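You operate a simulated robot arm through the tools that you are given. There is no shell and no other tool. Be economical: measure what you need, move in short steps, check, and stop when the job is done.

The job below is to be done with a simulated robot arm. You get a single attempt, and the scene is never put back.

TASK
Turn the tension knob with the blue dot on the single head to 4. Then take the purple cone from the top of the pale green table and put it on the spot right of the hooping jig. Then take the black backing roll on the top of the pale green table and put it away on the knee-high shelf of the middle unit. Then turn the speed dial to 600. Then turn the speed dial of the small panel to 600. Then take the oil bottle from the middle shelf of the teal cart and put it on the bed of the white board. Then take the thin green cone on the top of the wooden desk and put it away on the fourth wire shelf from the bottom. Then open the lower grey drawer. Do these in the order given. Set down upright: oil bottle.

It is judged by the outcome, as a careful person would: the job done as asked, and still so three seconds after it is handed in. It fails if anything else is knocked over, pushed out of place, dropped, spilled or broken.

THE ROBOT
A 6-joint arm with a two-finger parallel gripper on a trunk, on a base that drives. Base frame: it is fixed to the floor where the robot stands at the start and does not move with it; the origin is under the middle of the robot, x ahead of it, y to its left, z up; the surface under the hand at the start is at about z = 0.75. Lengths are in m, angles in rad, forces in N, time in s.
Its first joint turns from -2.897 to 2.897 rad. Places, roughly: bed of the white board (34x15 cm) [0.14, -1.46, 0.72]; black backing roll (8x8x20 cm) [0.5, -0.2, 0.8]; fourth wire shelf [2, -0.6, 1.4]; knee-high shelf of the middle unit [-1.5, -2.3, 0.4]; lower grey drawer [-2, 3.9, 0.2]; oil bottle [1.25, -0.75, 0.5]; purple cone (7x6x13 cm) [0.5, 0, 0.8]; speed dial [0.5, 1, 1.5]; speed dial of the small panel [0.6, -0.4, 1.3]; spot right of the hooping jig (17x18 cm) [0.48, 3.6, 0.82]; tension knob with the blue dot on the single head [0.7, 0, 1.4]; thin green cone (7x6x13 cm) [-2, 3.4, 0.8]. Payload 3.91 kg.
The TCP is the grasp point between the finger pads, 0.03 m short of the fingertips. In the tool frame z runs along the fingers and y along their closing line. Largest opening 0.11 m; finger width 0.02, thickness 0.01; the body of the gripper, 0.048 by 0.112 m, starts 0.055 m behind the TCP.
Orientation is that of the tool frame in the base frame, as a unit quaternion [w, x, y, z]. With the fingers straight down and closing along the base's y, the tool's x points along the base's -x, its y along +y and its z along -z.

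THE INTERFACE
- The arm moves only by the tool jog_arm. Its argument "moves" is a list of rows, each a list of 7 numbers: the shift along the base's x, y, z in units of 20 mm (1.0 is 20 mm), then the turn, a rotation vector about the base's x, y, z in units of 4 degrees (1.0 is 4 degrees), then the gripper command, from -1 (fully open) to 1 (shut), values between in proportion. In form: [[x, y, z, rx, ry, rz, jaw], ...]. A call has 1 to 12 rows; each row shifts and turns the commanded pose from where the row before left it. A call with a number of a shift or a turn outside -1 to 1 is refused whole. Each row takes 0.2 s and may step no farther than 0.05 m and 0.15 rad from the row before; otherwise, or with a gripper value out of range, the whole call is refused. A pose out of reach is approached as far as the arm can. The call stops where the force on the tool passes 40 N (or 10 N more than at its start, if that is more) or the arm is blocked; 0.2 s more then pass. The fingers move at their own pace (about 0.108 m/s each) and stop on an object; they squeeze with about 43 N. The grip force told is the motor's: it shows also when the fingers shut on nothing. Time passes only in rows, and 0.2 s behind the last, so rows that do not move let the fingers close. It gives the time, the measured TCP pose, the force on the tool (base axes), the opening and the grip force at its end, in the units of the frame above (readings bear some noise), with the torque about the TCP (base axes, N m) and any sound that the robot's microphone picked up.
- Cameras (640 x 400 px; columns grow to the right, rows downward): "scene" is now at [0.547, 0.0069, 1.0408]; the picture's right is [0.00, -0.98, 0.17], its down [-0.87, 0.09, 0.49] and it looks along [-0.50, -0.15, -0.85] (base axes); focal length 214 px, centre (320, 200). "wrist" rides on the gripper at [0.072, 0.017, -0.103] in the tool frame; the picture's right is [-0.23, 0.97, 0.00], its down [-0.76, -0.18, -0.62] and it looks along [-0.61, -0.14, 0.78] (tool axes); focal length 222 px, centre (320, 200). There is no depth. A picture from a camera that has moved, and an enlarged one, comes with that camera's place and axes in the base frame and with its lens.
- camera(camera): a new picture of that camera. No time passes.
- base_move(legs): drives the robot by 1 to 6 legs, each [ahead, left, turn to the left] in m, m and rad, along the robot's own axes; the way and the turn of a leg run together, so that a leg with both is an arc; at most 1.5 m and 3.142 rad a leg. The arm and the cameras ride along, it lands a little off, and it stops where it bumps. It gives what a move gives.
- pan_tilt(pan, tilt): turns the head with the scene camera to pan (to the left, within 1.396 rad either way) and tilt (down, from -0.506 to 1.204), counted from straight ahead of the robot. It gives what a move gives.
- zoom(camera, box): a new picture of the part [left, top, right, bottom] of that camera's present view, enlarged. No time passes.
- hand_in(): hands the job in; it is judged then, once.

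Work in short steps. Places have to be worked out from the pictures, the camera data and where the tool is seen: move nearer, look again, correct. Check each grasp and each placing, and mend what went wrong. You have 186 turns and 148 pictures in all, those below and enlarged ones among them. Open the gripper and draw the arm clear of the work before you hand the job in, unless the task says otherwise; then end with one line.

The tools are called after "Emit:" as name(argument=value, ...) on one line, values as JSON. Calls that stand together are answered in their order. jog_arm: Moves the arm, as the interface text tells. Its arguments: {"type":"object","properties":{"moves":{"type":"array","items":{"type":"array","items":{"type":"number"}}}},"required":["moves"]} The other tools are called the same way: base_move (legs) drives the base; pan_tilt (pan, tilt) turns the head that bears the scene camera; camera (camera) takes a picture; zoom (camera, box) takes an enlarged picture of a part of a camera's view; hand_in () hands the job in.

At the start:

```text
clock: 0.0
eef_pos: [0.4842, 0.0238, 1.0016]
orientation: [0.0, 0.0, 1.0, 0.0]
wrist_force: [-1.1, -0.2, -0.6]
torque: [-0.01, -0.03, 0.02]
grip_width: 0.1102
gripper_force: 0.2
robot x, y, heading: [0.0027, -0.0018, -0.003]
head pan, tilt: [-0.175, 0.524]
```

scene: 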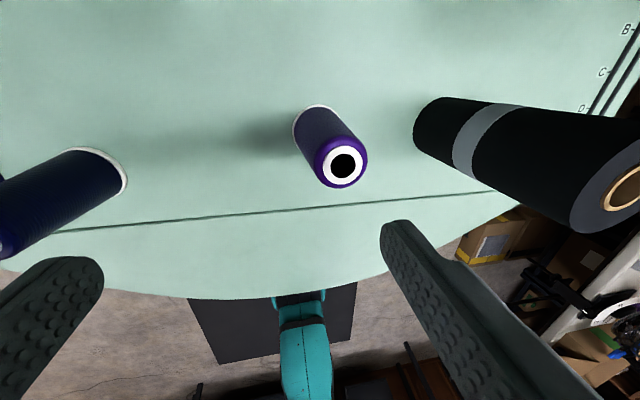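
wrist: 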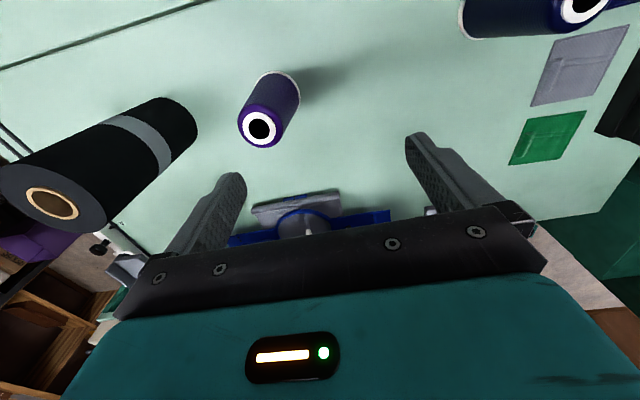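

The first pictures show the cone and the roll on the table. I turn the head level to look ahead at the single head.

Emit:
pan_tilt(pan=0, tilt=0)

Emit:
camera(camera="scene")

```text
clock: 0.9
eef_pos: [0.4847, 0.0244, 1.0007]
orientation: [-0.001, 0.0, 1.0, 0.0]
wrist_force: [0.5, 0.1, -0.3]
torque: [0.0, 0.02, 0.03]
grip_width: 0.1098
gripper_force: 0.2
robot x, y, heading: [-0.0001, 0.0007, -0.001]
head pan, tilt: [0.0, 0.0]
```

```text
145 pictures are left
camera scene: at [0.5954, 0.0226, 1.039], right [0.0, -1.0, 0.0], down [-1.0, 0.0, 0.0], along [0.0, 0.0, -1.0], focal length 214 px, centre (320, 200)
```

scene: 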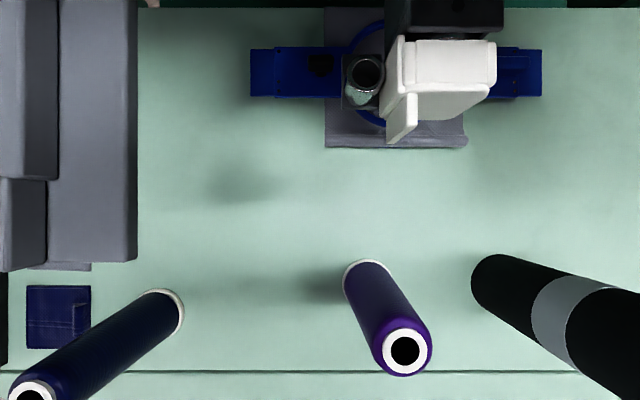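

The scene camera rides by the hand and looks along the fingers. I raise the hand and turn it to point ahead, toward the machine head.

Emit:
jog_arm(moves=[[-0.3, 0, 1, 0, -1, 0, -1], [-0.3, 0, 1, 0, -1, 0, -1], [-0.3, 0, 1, 0, -1, 0, -1], [-0.3, 0, 1, 0, -1, 0, -1], [-0.3, 0, 1, 0, -1, 0, -1], [-0.3, 0, 1, 0, -1, 0, -1], [-0.3, 0, 1, 0, -1, 0, -1], [-0.3, 0, 1, 0, -1, 0, -1], [-0.3, 0, 1, 0, -1, 0, -1], [-0.3, 0, 1, 0, -1, 0, -1], [-0.3, 0, 1, 0, -1, 0, -1], [-0.3, 0, 1, 0, -1, 0, -1]])

Emit:
camera(camera="scene")

```text
clock: 3.5
eef_pos: [0.4111, 0.0241, 1.2424]
orientation: [0.407, 0.0, 0.914, -0.001]
wrist_force: [-0.3, 0.3, -1.0]
torque: [-0.02, 0.04, 0.0]
grip_width: 0.1099
gripper_force: 0.0
robot x, y, heading: [0.0036, -0.0003, 0.002]
head pan, tilt: [0.0, 0.0]
```

```text
144 pictures are left
camera scene: at [0.456, 0.0239, 1.3487], right [0.0, -1.0, 0.0], down [-0.67, 0.0, -0.74], along [0.74, 0.0, -0.67], focal length 214 px, centre (320, 200)
```

scene: 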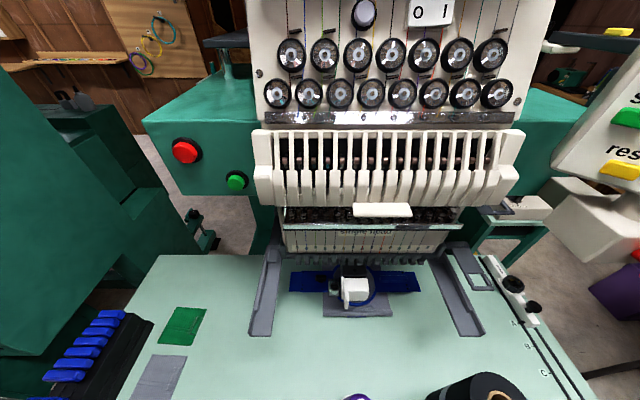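

Now I see the single head with rows of tension knobs. I finish levelling the tool to look at them directly, rising a little.

Emit:
jog_arm(moves=[[-0.3, 0, 0.6, 0, -1, 0, -1], [-0.3, 0, 0.6, 0, -1, 0, -1], [-0.3, 0, 0.6, 0, -1, 0, -1], [-0.3, 0, 0.6, 0, -1, 0, -1], [-0.3, 0, 0.6, 0, -1, 0, -1], [-0.3, 0, 0.6, 0, -1, 0, -1], [-0.3, 0, 0.6, 0, -1, 0, -1], [-0.3, 0, 0.6, 0, -1, 0, -1], [-0.3, 0, 0.6, 0, -1, 0, -1], [-0.3, 0, 0.6, 0, -1, 0, -1], [0, 0, 0, 0, -0.55, 0, -1]])

Emit:
camera(camera="scene")

```text
clock: 6.0
eef_pos: [0.3518, 0.0245, 1.359]
orientation: [0.709, -0.001, 0.706, 0.001]
wrist_force: [0.3, -0.2, 0.7]
torque: [-0.02, -0.03, -0.01]
grip_width: 0.1101
gripper_force: 0.1
robot x, y, heading: [-0.0012, -0.0017, -0.0]
head pan, tilt: [0.0, 0.0]
```

```text
143 pictures are left
camera scene: at [0.3126, 0.0226, 1.4693], right [0.0, -1.0, 0.0], down [0.0, 0.0, -1.0], along [1.0, 0.0, 0.0], focal length 214 px, centre (320, 200)
```

scene: 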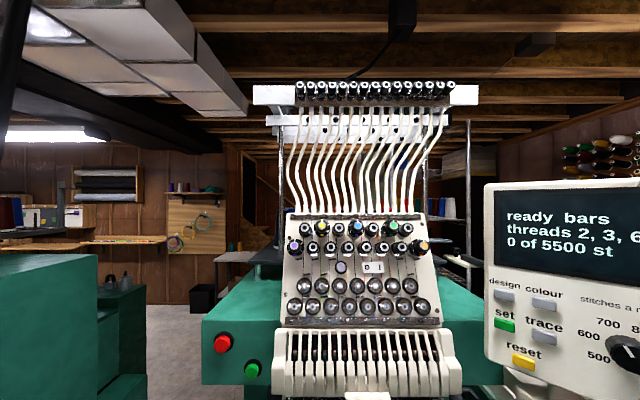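

Emit:
zoom(camera="scene", box=[270, 200, 460, 330])

Emit:
zoom(camera="scene", box=[480, 180, 640, 380])

```text
3.08 times, centred on (365, 265) of scene
camera zoom: at [0.3126, 0.0226, 1.4693], right [0.0, -1.0, 0.0], down [0.0, 0.0, -1.0], along [1.0, 0.0, 0.0], focal length 660 px, centre (182, 0)
```

zoom: 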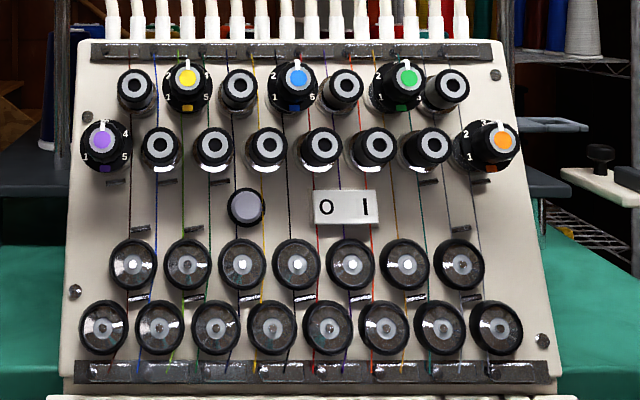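

```text
2.00 times, centred on (560, 280) of scene
camera zoom: at [0.3126, 0.0226, 1.4693], right [0.0, -1.0, 0.0], down [0.0, 0.0, -1.0], along [1.0, 0.0, 0.0], focal length 429 px, centre (-160, 40)
```

zoom: 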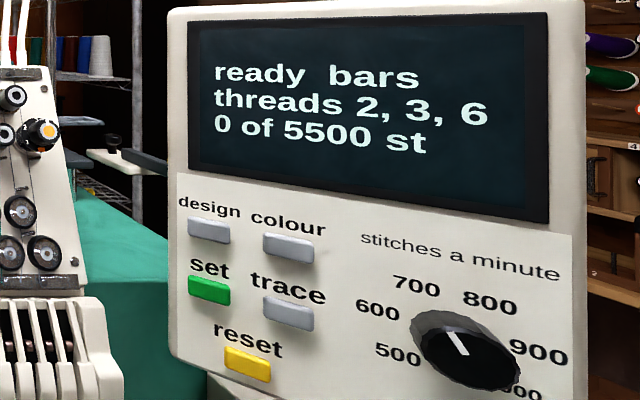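

The blue-dot knob sits at about y = -0.06, z = 1.41 for a depth near 0.45 m. I move the hand sideways and forward, which also gives a parallax measurement.

Emit:
jog_arm(moves=[[0.5, -1, 0.6, 0, 0, 0, -1], [0.5, -1, 0.6, 0, 0, 0, -1], [0.5, -1, 0.6, 0, 0, 0, -1], [0.5, -1, 0.6, 0, 0, 0, -1], [0, 0, 0, 0, 0, 0, -1]])

Emit:
zoom(camera="scene", box=[220, 180, 420, 305])

Emit:
camera(camera="wrist")

```text
clock: 7.2
eef_pos: [0.3942, -0.0571, 1.4095]
orientation: [0.709, 0.001, 0.705, -0.001]
wrist_force: [-0.4, 0.3, 0.2]
torque: [-0.01, -0.01, -0.01]
grip_width: 0.1103
gripper_force: 0.0
robot x, y, heading: [0.0006, -0.0017, -0.003]
head pan, tilt: [0.0, 0.0]
```

```text
3.20 times, centred on (320, 242) of scene
camera zoom: at [0.3537, -0.0586, 1.5179], right [0.0, -1.0, 0.0], down [0.0, 0.0, -1.0], along [1.0, 0.0, 0.0], focal length 686 px, centre (320, 64)
```

zoom: 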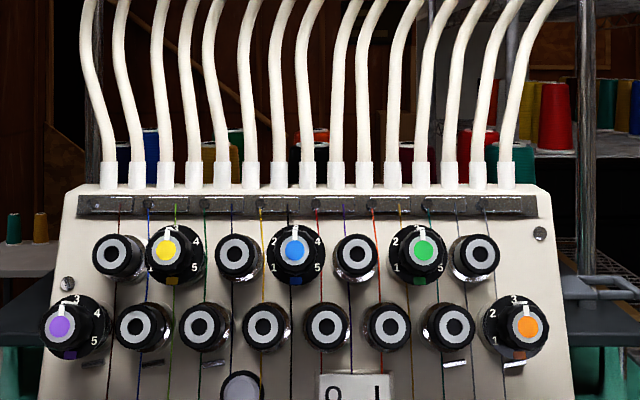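

```text
139 pictures are left
camera wrist: at [0.2897, -0.0408, 1.3365], right [0.0, 0.97, 0.23], down [-0.63, -0.18, 0.76], along [0.78, -0.14, 0.61], focal length 222 px, centre (320, 200)
```

wrist: 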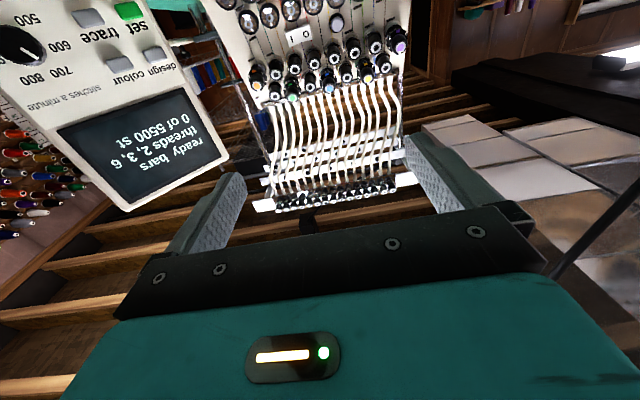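

The blue cap triangulates to about [0.706, -0.045, 1.423], with its pointer at 3. I take close zooms to read the scale and the tilt of the face.

Emit:
zoom(camera="scene", box=[280, 235, 344, 275])

Emit:
zoom(camera="scene", box=[200, 210, 440, 360])

```text
10.00 times, centred on (312, 255) of scene
camera zoom: at [0.3537, -0.0586, 1.5179], right [0.0, -1.0, 0.0], down [0.0, 0.0, -1.0], along [1.0, 0.0, 0.0], focal length 2145 px, centre (400, -350)
```

zoom: 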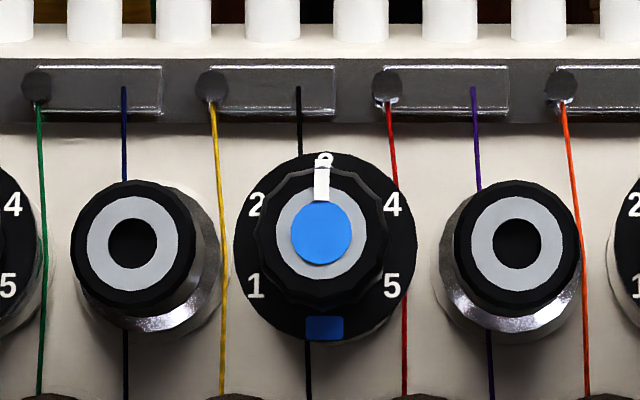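

```text
2.67 times, centred on (320, 285) of scene
camera zoom: at [0.3537, -0.0586, 1.5179], right [0.0, -1.0, 0.0], down [0.0, 0.0, -1.0], along [1.0, 0.0, 0.0], focal length 572 px, centre (320, -27)
```

zoom: 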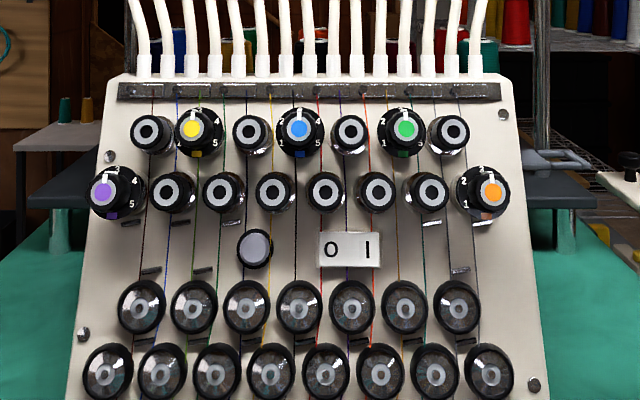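

The scale runs 60° per number with 3 at the top, and the face leans back about 20°. I pitch the tool down 20°, move closer and roll it so the fingers will grip 30° anticlockwise of vertical, clear of the neighbouring knobs.

Emit:
jog_arm(moves=[[0.7, 0.05, 0.2, 0, 1, 0, -0.5], [0.7, 0.05, 0.2, 0, 1, 0, 0], [0.7, 0.05, 0.2, 0, 1, 0, 0.38], [0.7, 0.05, 0.2, 0, 1, 0, 0.38], [0.7, 0.05, 0.2, 0, 1, 0, 0.38], [0.7, 0.05, 0.2, 0.94, 0, -0.342, 0.38], [0.7, 0.05, 0.2, 0.94, 0, -0.342, 0.38], [0.7, 0.05, 0.2, 0.94, 0, -0.342, 0.38], [0.7, 0.05, 0.2, 0.94, 0, -0.342, 0.38], [0.7, 0.05, 0.2, 0.94, 0, -0.342, 0.38], [0.7, 0.05, 0.0, 0.94, 0, -0.342, 0.38], [0.7, 0.05, 0.0, 0.94, 0, -0.342, 0.38]])

Emit:
jog_arm(moves=[[0, 0, 0, 0.94, 0, -0.342, 0.38], [0, 0, 0, 0.94, 0, -0.342, 0.38], [0, 0, 0, 0.94, 0, -0.342, 0.38], [0, 0, 0, 0.94, 0, -0.342, 0.38], [0, 0, 0, 0.94, 0, -0.342, 0.38], [0, 0, 0, 0.94, 0, -0.342, 0.38], [0, 0, 0, 0.94, 0, -0.342, 0.38], [0, 0, 0, 0.94, 0, -0.342, 0.38]])

Emit:
camera(camera="scene")

Emit:
camera(camera="wrist")

```text
clock: 9.8
eef_pos: [0.56, -0.0429, 1.4481]
orientation: [0.558, 0.199, 0.794, 0.139]
wrist_force: [0.5, 0.1, 0.2]
torque: [0.0, -0.01, 0.01]
grip_width: 0.0343
gripper_force: 0.0
robot x, y, heading: [0.0053, 0.0004, -0.004]
head pan, tilt: [0.0, 0.0]
```

```text
clock: 11.6
eef_pos: [0.5605, -0.0434, 1.4484]
orientation: [0.498, 0.411, 0.708, 0.287]
wrist_force: [-0.2, -1.6, -0.2]
torque: [0.0, 0.02, 0.0]
grip_width: 0.0341
gripper_force: 0.0
robot x, y, heading: [0.0005, -0.0017, 0.001]
head pan, tilt: [0.0, 0.0]
```

```text
136 pictures are left
camera scene: at [0.5422, -0.1405, 1.5123], right [-0.3, -0.5, -0.81], down [-0.17, 0.87, -0.47], along [0.94, 0.0, -0.34], focal length 214 px, centre (320, 200)
```

scene: 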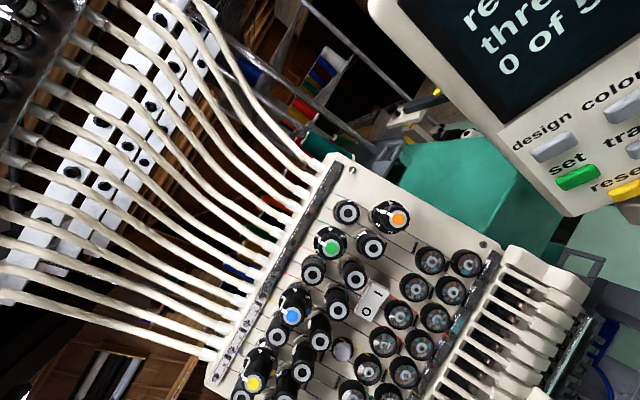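

```text
135 pictures are left
camera wrist: at [0.4559, 0.0272, 1.4633], right [0.33, 0.29, 0.9], down [-0.51, -0.75, 0.43], along [0.79, -0.6, -0.1], focal length 222 px, centre (320, 200)
```

wrist: 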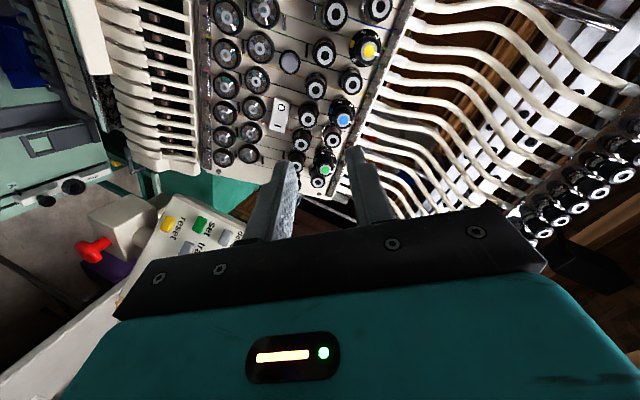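

Both cameras put the blue cap at about [0.702, -0.045, 1.4245]. I line up on its axis and approach to 6 cm.

Emit:
jog_arm(moves=[[0, -0.05, 0.7, 0, 0, 0, 0.38], [0, -0.05, 0.68, 0, 0, 0, 0.38], [0.85, 0, -0.31, 0, 0, 0, 0.38], [0.85, 0, -0.31, 0, 0, 0, 0.38], [0.85, 0, -0.31, 0, 0, 0, 0.38], [0.85, 0, -0.31, 0, 0, 0, 0.38], [0.85, 0, -0.31, 0, 0, 0, 0.38], [0, 0, 0, 0, 0, 0, 0.38]])

Emit:
camera(camera="scene")

Emit:
zoom(camera="wrist", box=[200, 20, 480, 195])

```text
clock: 13.3
eef_pos: [0.6453, -0.0456, 1.4452]
orientation: [0.498, 0.41, 0.709, 0.285]
wrist_force: [0.1, 0.1, -0.7]
torque: [-0.07, 0.02, -0.01]
grip_width: 0.0341
gripper_force: 0.1
robot x, y, heading: [-0.0016, -0.0003, -0.005]
head pan, tilt: [0.0, 0.0]
```

```text
134 pictures are left
camera scene: at [0.6268, -0.1427, 1.5092], right [-0.3, -0.5, -0.81], down [-0.17, 0.87, -0.47], along [0.94, 0.0, -0.34], focal length 214 px, centre (320, 200)
```

scene: 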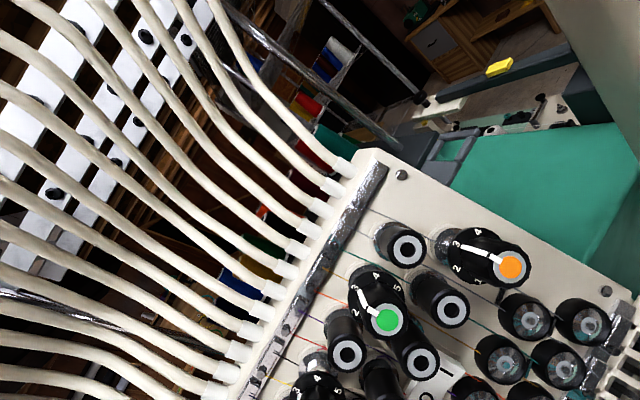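

```text
2.29 times, centred on (340, 108) of wrist
camera zoom: at [0.5404, 0.0249, 1.46], right [0.33, 0.29, 0.9], down [-0.51, -0.75, 0.43], along [0.8, -0.6, -0.1], focal length 508 px, centre (274, 411)
```

zoom: 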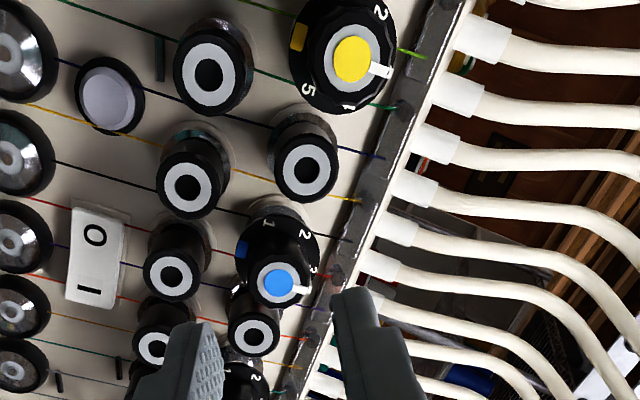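

The cap is confirmed near [0.70, -0.0455, 1.4255], and the fingers are aligned with it. I advance along the axis until the tips overlap the cap by about 1 cm.

Emit:
jog_arm(moves=[[0.6, 0, -0.21, 0, 0, 0, 0.38], [0.6, 0, -0.21, 0, 0, 0, 0.38], [0.5, 0, -0.18, 0, 0, 0, 0.38], [0, 0, 0, 0, 0, 0, 0.38]])

Emit:
zoom(camera="wrist", box=[200, 40, 480, 215])

```text
clock: 14.3
eef_pos: [0.6804, -0.0462, 1.4318]
orientation: [0.498, 0.411, 0.708, 0.285]
wrist_force: [-0.4, 0.7, -0.7]
torque: [-0.01, 0.0, 0.0]
grip_width: 0.0339
gripper_force: 0.0
robot x, y, heading: [-0.0011, -0.0002, -0.003]
head pan, tilt: [0.0, 0.0]
```

```text
2.29 times, centred on (340, 128) of wrist
camera zoom: at [0.5757, 0.0247, 1.447], right [0.33, 0.29, 0.9], down [-0.51, -0.75, 0.43], along [0.79, -0.6, -0.1], focal length 508 px, centre (274, 366)
```

zoom: 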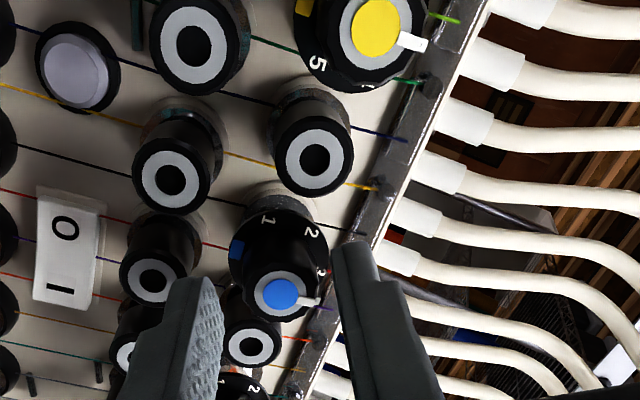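

The fingers straddle the blue cap with 9 mm of overlap. I close on it.

Emit:
jog_arm(moves=[[0, 0, 0, 0, 0, 0, 0.6], [0, 0, 0, 0, 0, 0, 0.8], [0, 0, 0, 0, 0, 0, 1], [0, 0, 0, 0, 0, 0, 1]])

Emit:
zoom(camera="wrist", box=[200, 40, 480, 215])

```text
clock: 15.3
eef_pos: [0.6806, -0.0464, 1.4329]
orientation: [0.5, 0.409, 0.708, 0.288]
wrist_force: [11.3, 2.7, 14.2]
torque: [0.07, -0.08, 0.13]
grip_width: 0.0217
gripper_force: 44.6
robot x, y, heading: [0.0016, 0.0019, 0.004]
head pan, tilt: [0.0, 0.0]
stopped in row 4: the force on the tool passed its limit at 41 N (the readings are from after the stop); the commanded pose is now the measured one
```

```text
2.29 times, centred on (340, 128) of wrist
camera zoom: at [0.5759, 0.0261, 1.4477], right [0.32, 0.29, 0.9], down [-0.51, -0.75, 0.42], along [0.8, -0.6, -0.09], focal length 508 px, centre (274, 366)
```

zoom: 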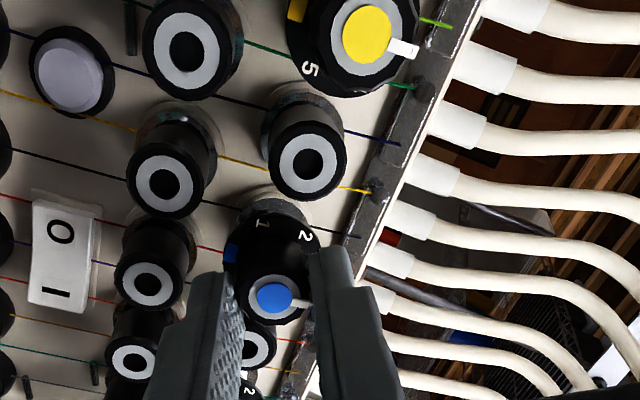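

The knob is gripped at 21.7 mm. I turn it clockwise about its axis by 28° and check.

Emit:
jog_arm(moves=[[0, 0, 0, 0.94, 0, -0.342, 1], [0, 0, 0, 0.94, 0, -0.342, 1], [0, 0, 0, 0.94, 0, -0.342, 1], [0, 0, 0, 0.94, 0, -0.342, 1], [0, 0, 0, 0.94, 0, -0.342, 1], [0, 0, 0, 0.94, 0, -0.342, 1], [0, 0, 0, 0.94, 0, -0.342, 1]])

Emit:
zoom(camera="wrist", box=[200, 40, 480, 215])

```text
clock: 16.1
eef_pos: [0.6815, -0.0447, 1.4324]
orientation: [0.472, 0.472, 0.666, 0.333]
wrist_force: [13.0, 2.0, 14.0]
torque: [0.03, -0.1, 0.06]
grip_width: 0.022
gripper_force: 45.6
robot x, y, heading: [-0.0002, 0.0004, 0.001]
head pan, tilt: [0.0, 0.0]
stopped in row 3: the force on the tool passed its limit at 41 N (the readings are from after the stop); the commanded pose is now the measured one
```

```text
2.29 times, centred on (340, 128) of wrist
camera zoom: at [0.5803, 0.0289, 1.46], right [0.33, 0.11, 0.94], down [-0.56, -0.78, 0.29], along [0.76, -0.62, -0.2], focal length 508 px, centre (274, 366)
```

zoom: 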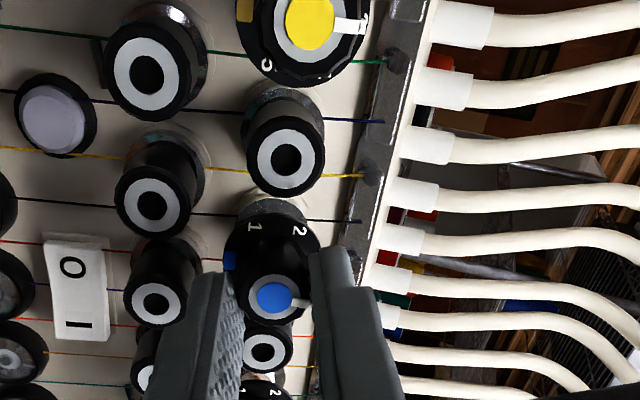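

The turn works but the side force builds up, pushing up and ahead. I ease the hand in that direction by 1–2 mm and read the force again.

Emit:
jog_arm(moves=[[0.03, 0, 0.05, 0, 0, 0, 1], [0.02, 0, 0.03, 0, 0, 0, 1]])

```text
clock: 16.7
eef_pos: [0.6811, -0.0437, 1.4335]
orientation: [0.471, 0.473, 0.667, 0.331]
wrist_force: [-10.3, 6.8, -7.3]
torque: [-0.27, 0.44, -0.64]
grip_width: 0.0214
gripper_force: 44.8
robot x, y, heading: [0.0058, -0.0011, 0.0]
head pan, tilt: [0.0, 0.0]
```

The force flipped sign, so the centre is just short of here. I back off slightly and go on turning in smaller steps.

Emit:
jog_arm(moves=[[-0.02, 0.02, -0.03, 0, 0, 0, 1], [0, 0, 0, 0.47, 0, -0.171, 1], [0, 0, 0, 0.47, 0, -0.171, 1], [0, 0, 0, 0.47, 0, -0.171, 1], [0, 0, 0, 0.47, 0, -0.171, 1], [0, 0, 0, 0.47, 0, -0.171, 1], [0, 0, 0, 0.47, 0, -0.171, 1]])

```text
clock: 18.3
eef_pos: [0.6807, -0.0447, 1.4341]
orientation: [0.433, 0.54, 0.614, 0.379]
wrist_force: [0.1, -0.1, -5.5]
torque: [-0.37, 0.39, -0.97]
grip_width: 0.0215
gripper_force: 45.0
robot x, y, heading: [-0.0, -0.0017, 0.005]
head pan, tilt: [0.0, 0.0]
```

That went through smoothly; I have turned about 22° in all. I continue.

Emit:
jog_arm(moves=[[0, 0, -0.03, 0.47, 0, -0.171, 1], [0, 0, 0, 0.6, 0, -0.218, 1], [0, 0, 0, 0.6, 0, -0.218, 1], [0, 0, 0, 0.6, 0, -0.218, 1], [0, 0, 0, 0.6, 0, -0.218, 1], [0, 0, 0, 0.6, 0, -0.218, 1], [0, 0, 0, 0.6, 0, -0.218, 1]])

Emit:
zoom(camera="wrist", box=[200, 40, 480, 215])

```text
clock: 19.9
eef_pos: [0.6811, -0.0461, 1.4328]
orientation: [0.372, 0.627, 0.524, 0.44]
wrist_force: [5.4, -0.6, 15.5]
torque: [-0.31, 0.21, -0.81]
grip_width: 0.0218
gripper_force: 44.7
robot x, y, heading: [0.0005, -0.0019, 0.005]
head pan, tilt: [0.0, 0.0]
```

```text
2.29 times, centred on (340, 128) of wrist
camera zoom: at [0.5931, 0.0237, 1.4952], right [0.31, -0.39, 0.87], down [-0.69, -0.72, -0.08], along [0.65, -0.58, -0.49], focal length 508 px, centre (274, 366)
```

zoom: 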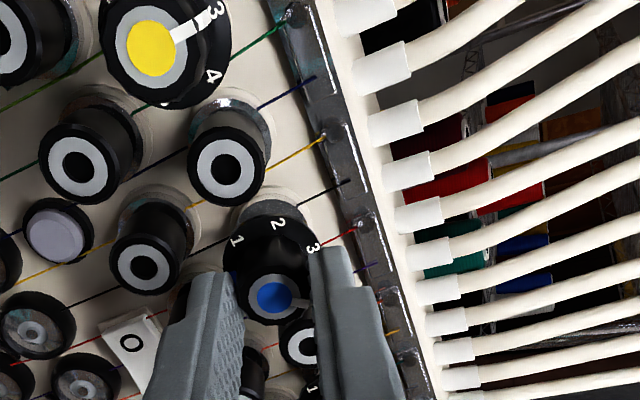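

40° turned; 20° remain. The fingers are still clear of neighbours.

Emit:
jog_arm(moves=[[0, 0, 0.04, 0.6, 0, -0.218, 1], [0, 0, 0, 0.6, 0, -0.218, 1], [0, 0, 0, 0.6, 0, -0.218, 1], [0, 0, 0, 0.6, 0, -0.218, 1], [0, 0, 0, 0.6, 0, -0.218, 1], [0, 0, 0, 0.6, 0, -0.218, 1], [0, 0, 0, 0.6, 0, -0.218, 1], [0, 0, 0, 0.47, 0, -0.171, 1]])

Emit:
zoom(camera="wrist", box=[200, 40, 480, 215])

```text
clock: 21.7
eef_pos: [0.6807, -0.045, 1.4322]
orientation: [0.29, 0.71, 0.409, 0.495]
wrist_force: [-14.8, 4.1, -18.2]
torque: [-0.09, 1.25, -0.27]
grip_width: 0.0214
gripper_force: 44.7
robot x, y, heading: [-0.0011, 0.0, -0.002]
head pan, tilt: [0.0, 0.0]
```

```text
2.29 times, centred on (340, 128) of wrist
camera zoom: at [0.6007, 0.0098, 1.5159], right [0.25, -0.68, 0.69], down [-0.77, -0.57, -0.29], along [0.59, -0.46, -0.67], focal length 508 px, centre (274, 366)
```

zoom: 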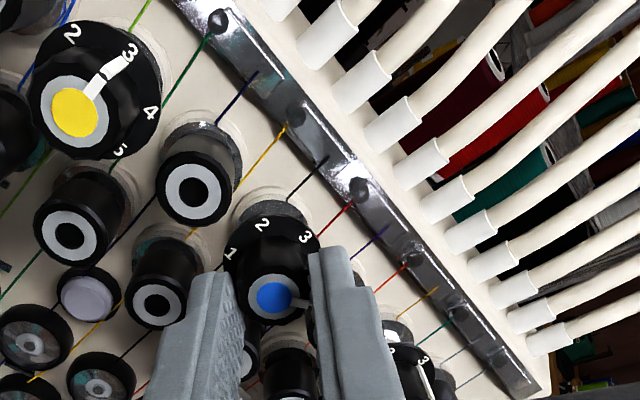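

The hand turned 60° in all. I open slowly, back out along the axis and check the pointer.

Emit:
jog_arm(moves=[[0, 0, 0, 0, 0, 0, 0.7], [0, 0, 0, 0, 0, 0, 0.38], [-0.85, 0, 0.31, 0, 0, 0, 0.38], [-0.85, 0, 0.31, 0, 0, 0, 0.38], [-0.85, 0, 0.31, 0, 0, 0, 0.38], [-0.85, 0, 0.31, 0, 0, 0, 0.38], [-0.85, 0, 0.31, 0, 0, 0, 0.38]])

Emit:
zoom(camera="wrist", box=[280, 80, 376, 140])

```text
clock: 23.3
eef_pos: [0.5959, -0.0447, 1.4657]
orientation: [0.289, 0.709, 0.41, 0.496]
wrist_force: [1.1, -0.5, 0.3]
torque: [0.0, -0.02, 0.07]
grip_width: 0.034
gripper_force: 0.0
robot x, y, heading: [0.0007, 0.0025, 0.001]
head pan, tilt: [0.0, 0.0]
```

```text
6.67 times, centred on (328, 110) of wrist
camera zoom: at [0.5157, 0.0093, 1.548], right [0.24, -0.68, 0.69], down [-0.77, -0.57, -0.29], along [0.59, -0.46, -0.66], focal length 1481 px, centre (267, 800)
```

zoom: 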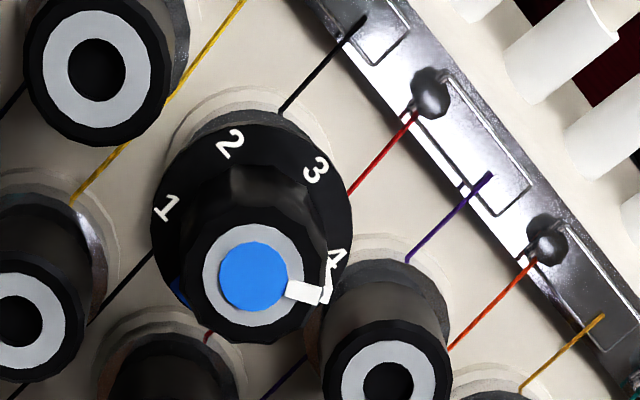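

The pointer is near 4, but this view is oblique. I back out further to view it squarely with the scene camera.

Emit:
jog_arm(moves=[[-0.94, 0.5, 0.34, 0, 0, 0, 0.38], [-0.94, 0.5, 0.34, 0, 0, 0, 0.38], [-0.94, 0.5, 0.34, 0, 0, 0, 0.38], [-0.94, 0.5, 0.34, 0, 0, 0, 0.38], [-0.94, 0.5, 0.34, 0, 0, 0, 0.38], [-0.94, 0.5, 0.34, 0, 0, 0, 0.38], [0, 0.5, 0, 0, 0, 0, 0.38], [0, 0.5, 0, 0, 0, 0, 0.38]])

Emit:
camera(camera="scene")

```text
clock: 25.1
eef_pos: [0.4835, 0.035, 1.5066]
orientation: [0.289, 0.709, 0.408, 0.496]
wrist_force: [-0.7, 0.6, -0.6]
torque: [0.03, 0.01, 0.02]
grip_width: 0.0339
gripper_force: 0.2
robot x, y, heading: [-0.0032, -0.0013, -0.001]
head pan, tilt: [0.0, 0.0]
```

```text
126 pictures are left
camera scene: at [0.4269, -0.0611, 1.4674], right [-0.29, 0.5, -0.82], down [0.17, 0.87, 0.47], along [0.94, -0.01, -0.34], focal length 214 px, centre (320, 200)
```

scene: 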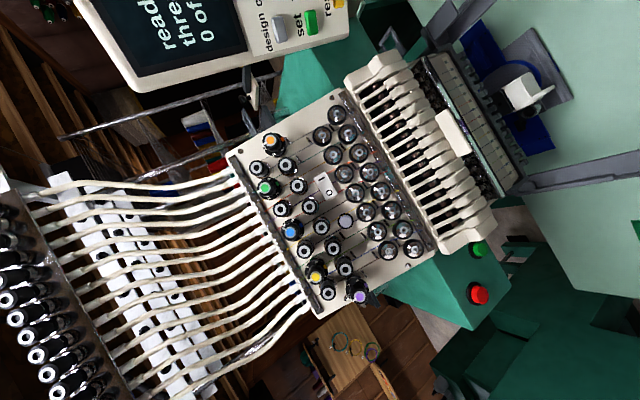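

Emit:
zoom(camera="scene", box=[268, 212, 316, 242])

```text
13.33 times, centred on (292, 227) of scene
camera zoom: at [0.4269, -0.0611, 1.4674], right [-0.29, 0.5, -0.82], down [0.17, 0.87, 0.47], along [0.94, -0.01, -0.34], focal length 2860 px, centre (693, -160)
```

zoom: 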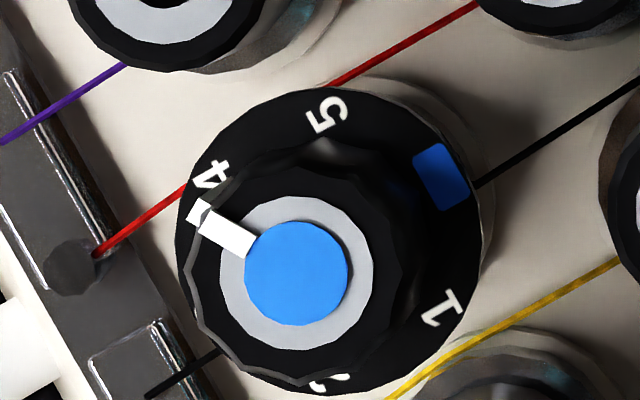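

The pointer points squarely at 4. Now I turn the hand back to fingers-down while lowering it to above the purple cone (about [0.487, -0.039], top at 0.88).

Emit:
jog_arm(moves=[[-0.1, -0.14, -0.7, -0.7, 0.407, 1, 0.38], [-0.1, -0.14, -0.7, -0.7, 0.407, 1, 0.38], [-0.1, -0.14, -0.7, -0.7, 0.407, 1, 0.38], [-0.1, -0.14, -0.7, -0.7, 0.407, 1, 0.38], [-0.1, -0.14, -0.7, -0.7, 0.407, 1, 0.0], [-0.1, -0.14, -0.7, -0.7, 0.407, 1, -0.5], [-0.1, -0.14, -0.7, -0.7, 0.407, 1, -1], [-0.1, -0.14, -0.7, -0.7, 0.407, 1, -1], [-0.1, -0.14, -0.7, -0.7, 0.407, 1, -1], [-0.1, -0.14, -0.7, -0.7, 0.407, 1, -1], [-0.1, -0.14, -0.7, -0.7, 0.407, 1, -1], [-0.1, -0.14, -0.7, -0.7, 0.407, 1, -1]])

Emit:
jog_arm(moves=[[0.1, -0.14, -0.9, -0.7, 0.407, 1, -1], [0.1, -0.14, -0.9, -0.7, 0.407, 1, -1], [0.1, -0.14, -0.9, -0.7, 0.407, 1, -1], [0.1, -0.14, -0.9, -0.7, 0.407, 1, -1], [0.1, -0.14, -0.9, -0.7, 0.407, 1, -1], [0.1, -0.14, -0.9, -0.7, 0.407, 1, -1], [0.1, -0.14, -0.9, -0.7, 0.407, 1, -1], [0.1, -0.14, -0.9, -0.7, 0.407, 1, -1], [0.1, -0.14, -0.9, -0.7, 0.407, 1, -1], [0.1, -0.14, -0.9, -0.7, 0.407, 1, -1], [0.1, -0.14, -0.9, -0.7, 0.407, 1, -1], [0.1, -0.14, -0.9, -0.7, 0.407, 1, -1]])

Emit:
jog_arm(moves=[[0, 0, 0, -0.6, 0.35, 0.9, -1], [0, 0, 0, -0.5, 0.3, 0.7, -1], [0, 0, 0, 0, 0, 0, -1]])

Emit:
camera(camera="wrist")

Emit:
camera(camera="scene")

```text
clock: 27.7
eef_pos: [0.4589, 0.0013, 1.3372]
orientation: [0.183, 0.445, 0.819, 0.313]
wrist_force: [-0.1, -0.5, 0.5]
torque: [0.0, -0.04, -0.04]
grip_width: 0.1096
gripper_force: 0.0
robot x, y, heading: [0.0007, -0.0016, 0.002]
head pan, tilt: [0.0, 0.0]
```

```text
clock: 30.3
eef_pos: [0.4834, -0.0327, 1.1231]
orientation: [0.023, 0.054, 0.997, 0.04]
wrist_force: [0.2, 0.6, 1.0]
torque: [-0.01, 0.0, -0.03]
grip_width: 0.1098
gripper_force: 0.0
robot x, y, heading: [-0.0004, -0.0008, -0.005]
head pan, tilt: [0.0, 0.0]
```

```text
clock: 31.1
eef_pos: [0.4816, -0.032, 1.1213]
orientation: [0.0, -0.002, 1.0, 0.001]
wrist_force: [0.1, 0.0, 0.4]
torque: [-0.01, 0.03, -0.02]
grip_width: 0.1099
gripper_force: 0.1
robot x, y, heading: [0.0024, -0.0012, -0.002]
head pan, tilt: [0.0, 0.0]
```

```text
124 pictures are left
camera wrist: at [0.4096, -0.0159, 1.2255], right [0.22, 0.97, 0.0], down [0.76, -0.18, 0.62], along [0.61, -0.14, -0.78], focal length 222 px, centre (320, 200)
```

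wrist: 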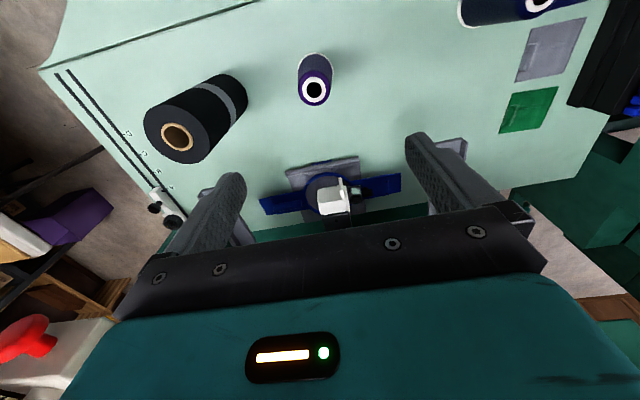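

```text
123 pictures are left
camera scene: at [0.5935, -0.033, 1.1609], right [0.0, -1.0, 0.0], down [-1.0, 0.0, 0.0], along [0.0, 0.0, -1.0], focal length 214 px, centre (320, 200)
```

scene: 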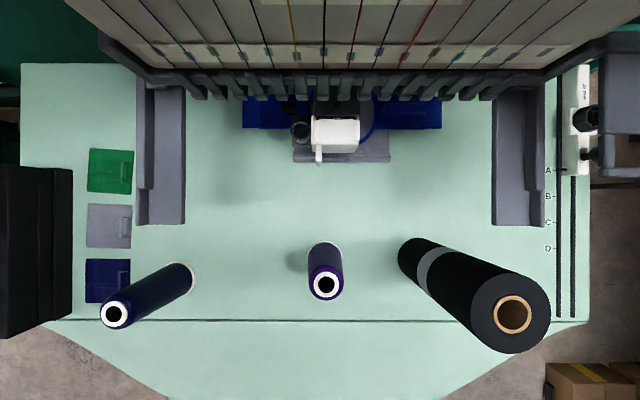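

The purple cone is at about [0.483, -0.040]. I lower onto it with fully open fingers.

Emit:
jog_arm(moves=[[0.05, -0.2, -1, 0, 0, 0, -1], [0.05, -0.2, -1, 0, 0, 0, -1], [0, 0, -1, 0, 0, 0, -1], [0, 0, -1, 0, 0, 0, -1], [0, 0, -1, 0, 0, 0, -1], [0, 0, -1, 0, 0, 0, -1], [0, 0, -1, 0, 0, 0, -1], [0, 0, -1, 0, 0, 0, -1], [0, 0, -1, 0, 0, 0, -1], [0, 0, -1, 0, 0, 0, -1], [0, 0, 0, 0, 0, 0, -1]])

Emit:
camera(camera="wrist")

```text
clock: 33.5
eef_pos: [0.4857, -0.0395, 0.9214]
orientation: [0.001, 0.0, 1.0, 0.002]
wrist_force: [-1.5, -0.1, -0.4]
torque: [-0.01, -0.03, -0.02]
grip_width: 0.1102
gripper_force: 0.2
robot x, y, heading: [0.0019, -0.0007, 0.006]
head pan, tilt: [0.0, 0.0]
```

```text
122 pictures are left
camera wrist: at [0.4123, -0.0241, 1.0246], right [0.22, 0.97, 0.0], down [0.76, -0.18, 0.62], along [0.61, -0.14, -0.78], focal length 222 px, centre (320, 200)
```

wrist: 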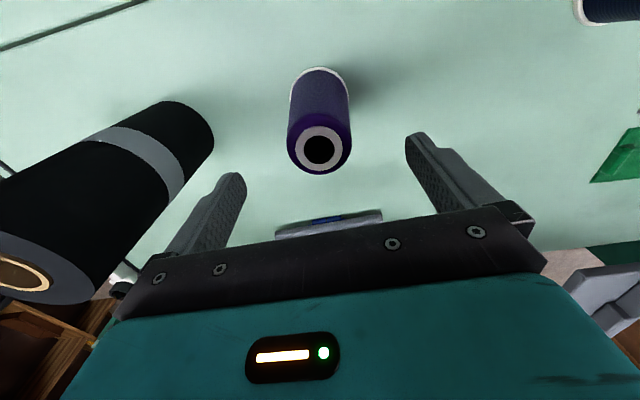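

The top of the cone is at [0.480, -0.040]; the hand is over it. I lower 10.5 cm and grip.

Emit:
jog_arm(moves=[[-0.2, 0, -1, 0, 0, 0, -1], [0, 0, -1, 0, 0, 0, -1], [0, 0, -1, 0, 0, 0, -1], [0, 0, -1, 0, 0, 0, -1], [0, 0, -1, 0, 0, 0, -1], [0, 0, -0.3, 0, 0, 0, -1], [0, 0, 0, 0, 0, 0, 0], [0, 0, 0, 0, 0, 0, 0.5], [0, 0, 0, 0, 0, 0, 1], [0, 0, 0, 0, 0, 0, 1]])

```text
clock: 34.8
eef_pos: [0.4809, -0.04, 0.8239]
orientation: [0.002, -0.001, 1.0, 0.001]
wrist_force: [-5.1, 2.5, 22.9]
torque: [-0.18, -0.01, -0.02]
grip_width: 0.11
gripper_force: 0.0
robot x, y, heading: [0.0006, 0.0004, -0.0]
head pan, tilt: [0.0, 0.0]
stopped in row 6: the force on the tool passed its limit at 52 N (the readings are from after the stop); the commanded pose is now the measured one
```

The palm touched the cone's top at 0.88. I rise 12 mm and close.

Emit:
jog_arm(moves=[[0, 0, 0.6, 0, 0, 0, -1], [0, 0, 0, 0, 0, 0, 0], [0, 0, 0, 0, 0, 0, 0.5], [0, 0, 0, 0, 0, 0, 1], [0, 0, 0, 0, 0, 0, 1]])

Emit:
camera(camera="wrist")

```text
clock: 36.0
eef_pos: [0.482, -0.0405, 0.8369]
orientation: [0.002, -0.001, 1.0, 0.001]
wrist_force: [-1.0, -1.1, 0.4]
torque: [-0.11, -0.02, 0.04]
grip_width: 0.0569
gripper_force: 43.4
robot x, y, heading: [-0.0004, 0.0019, -0.006]
head pan, tilt: [0.0, 0.0]
```

```text
121 pictures are left
camera wrist: at [0.4083, -0.0246, 0.9392], right [0.22, 0.97, 0.0], down [0.76, -0.18, 0.63], along [0.61, -0.14, -0.78], focal length 222 px, centre (320, 200)
```

wrist: 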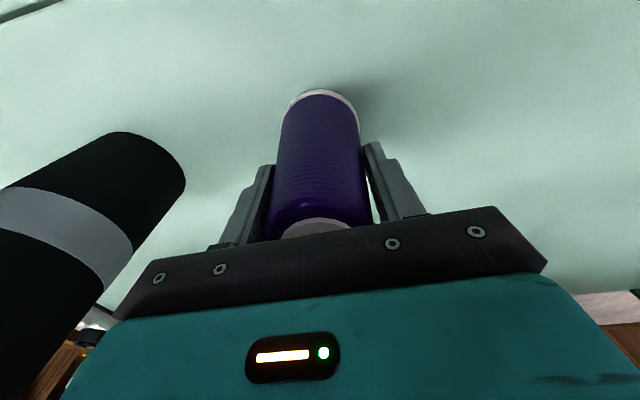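

The cone is gripped (57 mm). I lift it straight up, clear of everything, and draw it in.

Emit:
jog_arm(moves=[[0, 0, 1, 0, 0, 0, 1], [0, 0, 1, 0, 0, 0, 1], [0, 0, 1, 0, 0, 0, 1], [0, 0, 1, 0, 0, 0, 1], [0, 0, 1, 0, 0, 0, 1], [0, 0, 1, 0, 0, 0, 1], [0, 0, 1, 0, 0, 0, 1], [0, 0, 1, 0, 0, 0, 1], [0, 0, 1, 0, 0, 0, 1], [0, 0, 1, 0, 0, 0, 1], [0, 0, 1, 0, 0, 0, 1], [0, 0, 1, 0, 0, 0, 1]])

Emit:
base_move(legs=[[-0.5, 0, 0]])

Emit:
pan_tilt(pan=1.0, tilt=-0.506)

Emit:
camera(camera="scene")

```text
clock: 38.5
eef_pos: [0.4828, -0.0396, 1.0758]
orientation: [0.002, -0.002, 1.0, 0.001]
wrist_force: [0.5, 0.2, -1.4]
torque: [-0.01, 0.01, -0.02]
grip_width: 0.0564
gripper_force: 42.8
robot x, y, heading: [0.0029, 0.0003, -0.001]
head pan, tilt: [0.0, 0.0]
```

```text
clock: 41.5
eef_pos: [-0.0193, -0.0387, 1.0749]
orientation: [0.002, -0.006, 1.0, 0.001]
wrist_force: [-1.0, 0.6, -2.0]
torque: [-0.02, 0.0, 0.02]
grip_width: 0.0565
gripper_force: 42.7
robot x, y, heading: [-0.5038, -0.0027, 0.009]
head pan, tilt: [0.0, 0.0]
```

```text
clock: 42.8
eef_pos: [-0.0188, -0.0381, 1.0758]
orientation: [0.002, -0.006, 1.0, 0.001]
wrist_force: [0.0, -0.3, -1.5]
torque: [0.0, 0.01, 0.01]
grip_width: 0.0563
gripper_force: 42.9
robot x, y, heading: [-0.5001, -0.0019, 0.014]
head pan, tilt: [1.0, -0.499]
```

```text
120 pictures are left
camera scene: at [0.1313, 0.0178, 1.1681], right [0.01, -0.54, -0.84], down [-0.88, 0.39, -0.26], along [0.47, 0.74, -0.47], focal length 214 px, centre (320, 200)
```

scene: 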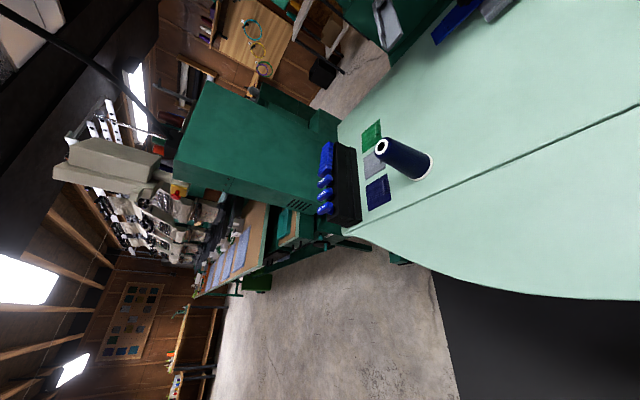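

The floor to the left is free in front of the multi-head machine (its front edge is near x = 0.35). I sidestep 2.6 m to the left and look again.

Emit:
base_move(legs=[[0, 1.3, 0], [0, 1.3, 0]])

Emit:
camera(camera="scene")

```text
clock: 55.2
eef_pos: [-0.0694, 2.5379, 1.0738]
orientation: [0.002, -0.024, 1.0, 0.001]
wrist_force: [0.1, 0.1, -0.9]
torque: [-0.01, -0.02, 0.01]
grip_width: 0.0555
gripper_force: 42.9
robot x, y, heading: [-0.5503, 2.5598, 0.045]
head pan, tilt: [1.0, -0.499]
```

```text
119 pictures are left
camera scene: at [0.0781, 2.5995, 1.167], right [0.03, -0.54, -0.84], down [-0.89, 0.36, -0.26], along [0.45, 0.76, -0.47], focal length 214 px, centre (320, 200)
```

scene: 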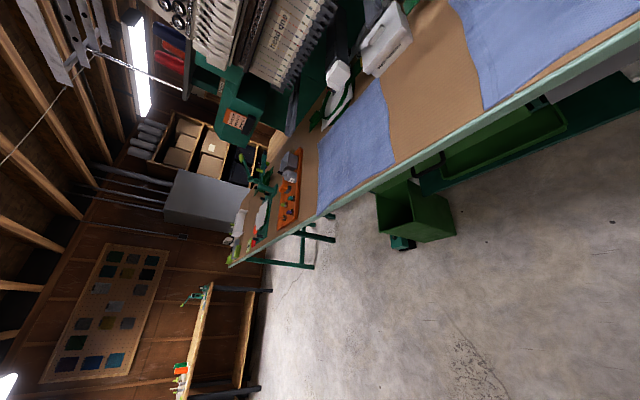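

The bench goes on; an orange tool with green parts stands ahead around y = 3.5. I sidestep on, correct the heading, and look with the camera ahead.

Emit:
base_move(legs=[[0.05, 0.97, -0.05]])

Emit:
pan_tilt(pan=0, tilt=-0.4)

Emit:
camera(camera="scene")

Emit:
camera(camera="wrist")

```text
clock: 60.2
eef_pos: [-0.042, 3.4694, 1.0738]
orientation: [0.002, 0.001, 1.0, 0.001]
wrist_force: [0.1, 0.9, -1.6]
torque: [-0.01, -0.01, -0.01]
grip_width: 0.0548
gripper_force: 42.9
robot x, y, heading: [-0.5203, 3.5114, -0.001]
head pan, tilt: [1.0, -0.499]
```

```text
clock: 61.5
eef_pos: [-0.0413, 3.4685, 1.0742]
orientation: [0.002, -0.001, 1.0, 0.001]
wrist_force: [-0.5, -0.2, -1.6]
torque: [0.0, -0.04, 0.05]
grip_width: 0.0543
gripper_force: 43.4
robot x, y, heading: [-0.5265, 3.5102, -0.002]
head pan, tilt: [0.0, -0.4]
```

```text
118 pictures are left
camera scene: at [0.102, 3.4679, 1.1298], right [0.0, -1.0, 0.0], down [-0.92, 0.0, -0.39], along [0.39, 0.0, -0.92], focal length 214 px, centre (320, 200)
```

scene: 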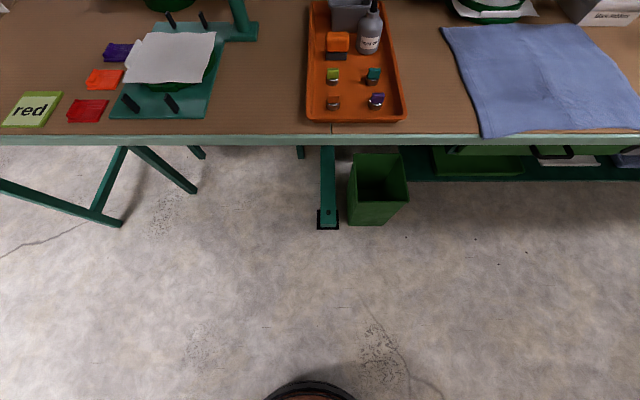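

```text
117 pictures are left
camera wrist: at [-0.115, 3.4856, 1.1769], right [0.23, 0.97, 0.0], down [0.76, -0.18, 0.63], along [0.61, -0.14, -0.78], focal length 222 px, centre (320, 200)
```

wrist: 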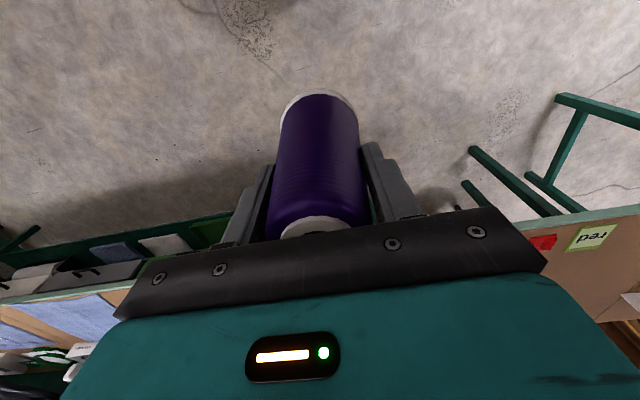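

The spot between the teal jig and the orange tray is centred near [0.49, 3.595] on the bench. I drive the base up to the bench.

Emit:
base_move(legs=[[0.4, 0.12, 0]])

Emit:
pan_tilt(pan=0, tilt=0.2)

Emit:
camera(camera="scene")

```text
clock: 64.1
eef_pos: [0.3564, 3.5957, 1.0732]
orientation: [0.002, -0.007, 1.0, 0.0]
wrist_force: [0.3, -0.3, -2.0]
torque: [-0.02, -0.02, -0.01]
grip_width: 0.0536
gripper_force: 43.0
robot x, y, heading: [-0.1278, 3.6282, 0.008]
head pan, tilt: [0.0, -0.4]
```

```text
clock: 65.1
eef_pos: [0.3557, 3.5961, 1.0738]
orientation: [0.002, -0.006, 1.0, 0.001]
wrist_force: [0.5, 0.4, -1.6]
torque: [-0.02, -0.01, 0.04]
grip_width: 0.0534
gripper_force: 43.2
robot x, y, heading: [-0.1232, 3.6336, 0.011]
head pan, tilt: [0.0, 0.201]
```

```text
116 pictures are left
camera scene: at [0.4486, 3.5953, 1.1096], right [0.01, -1.0, 0.0], down [-0.98, -0.01, 0.2], along [-0.2, 0.0, -0.98], focal length 214 px, centre (320, 200)
```

scene: 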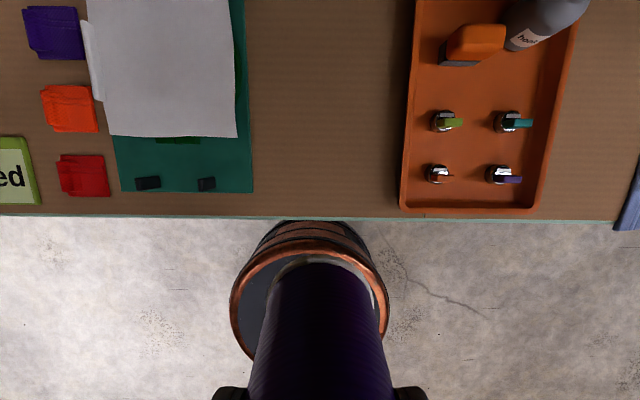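

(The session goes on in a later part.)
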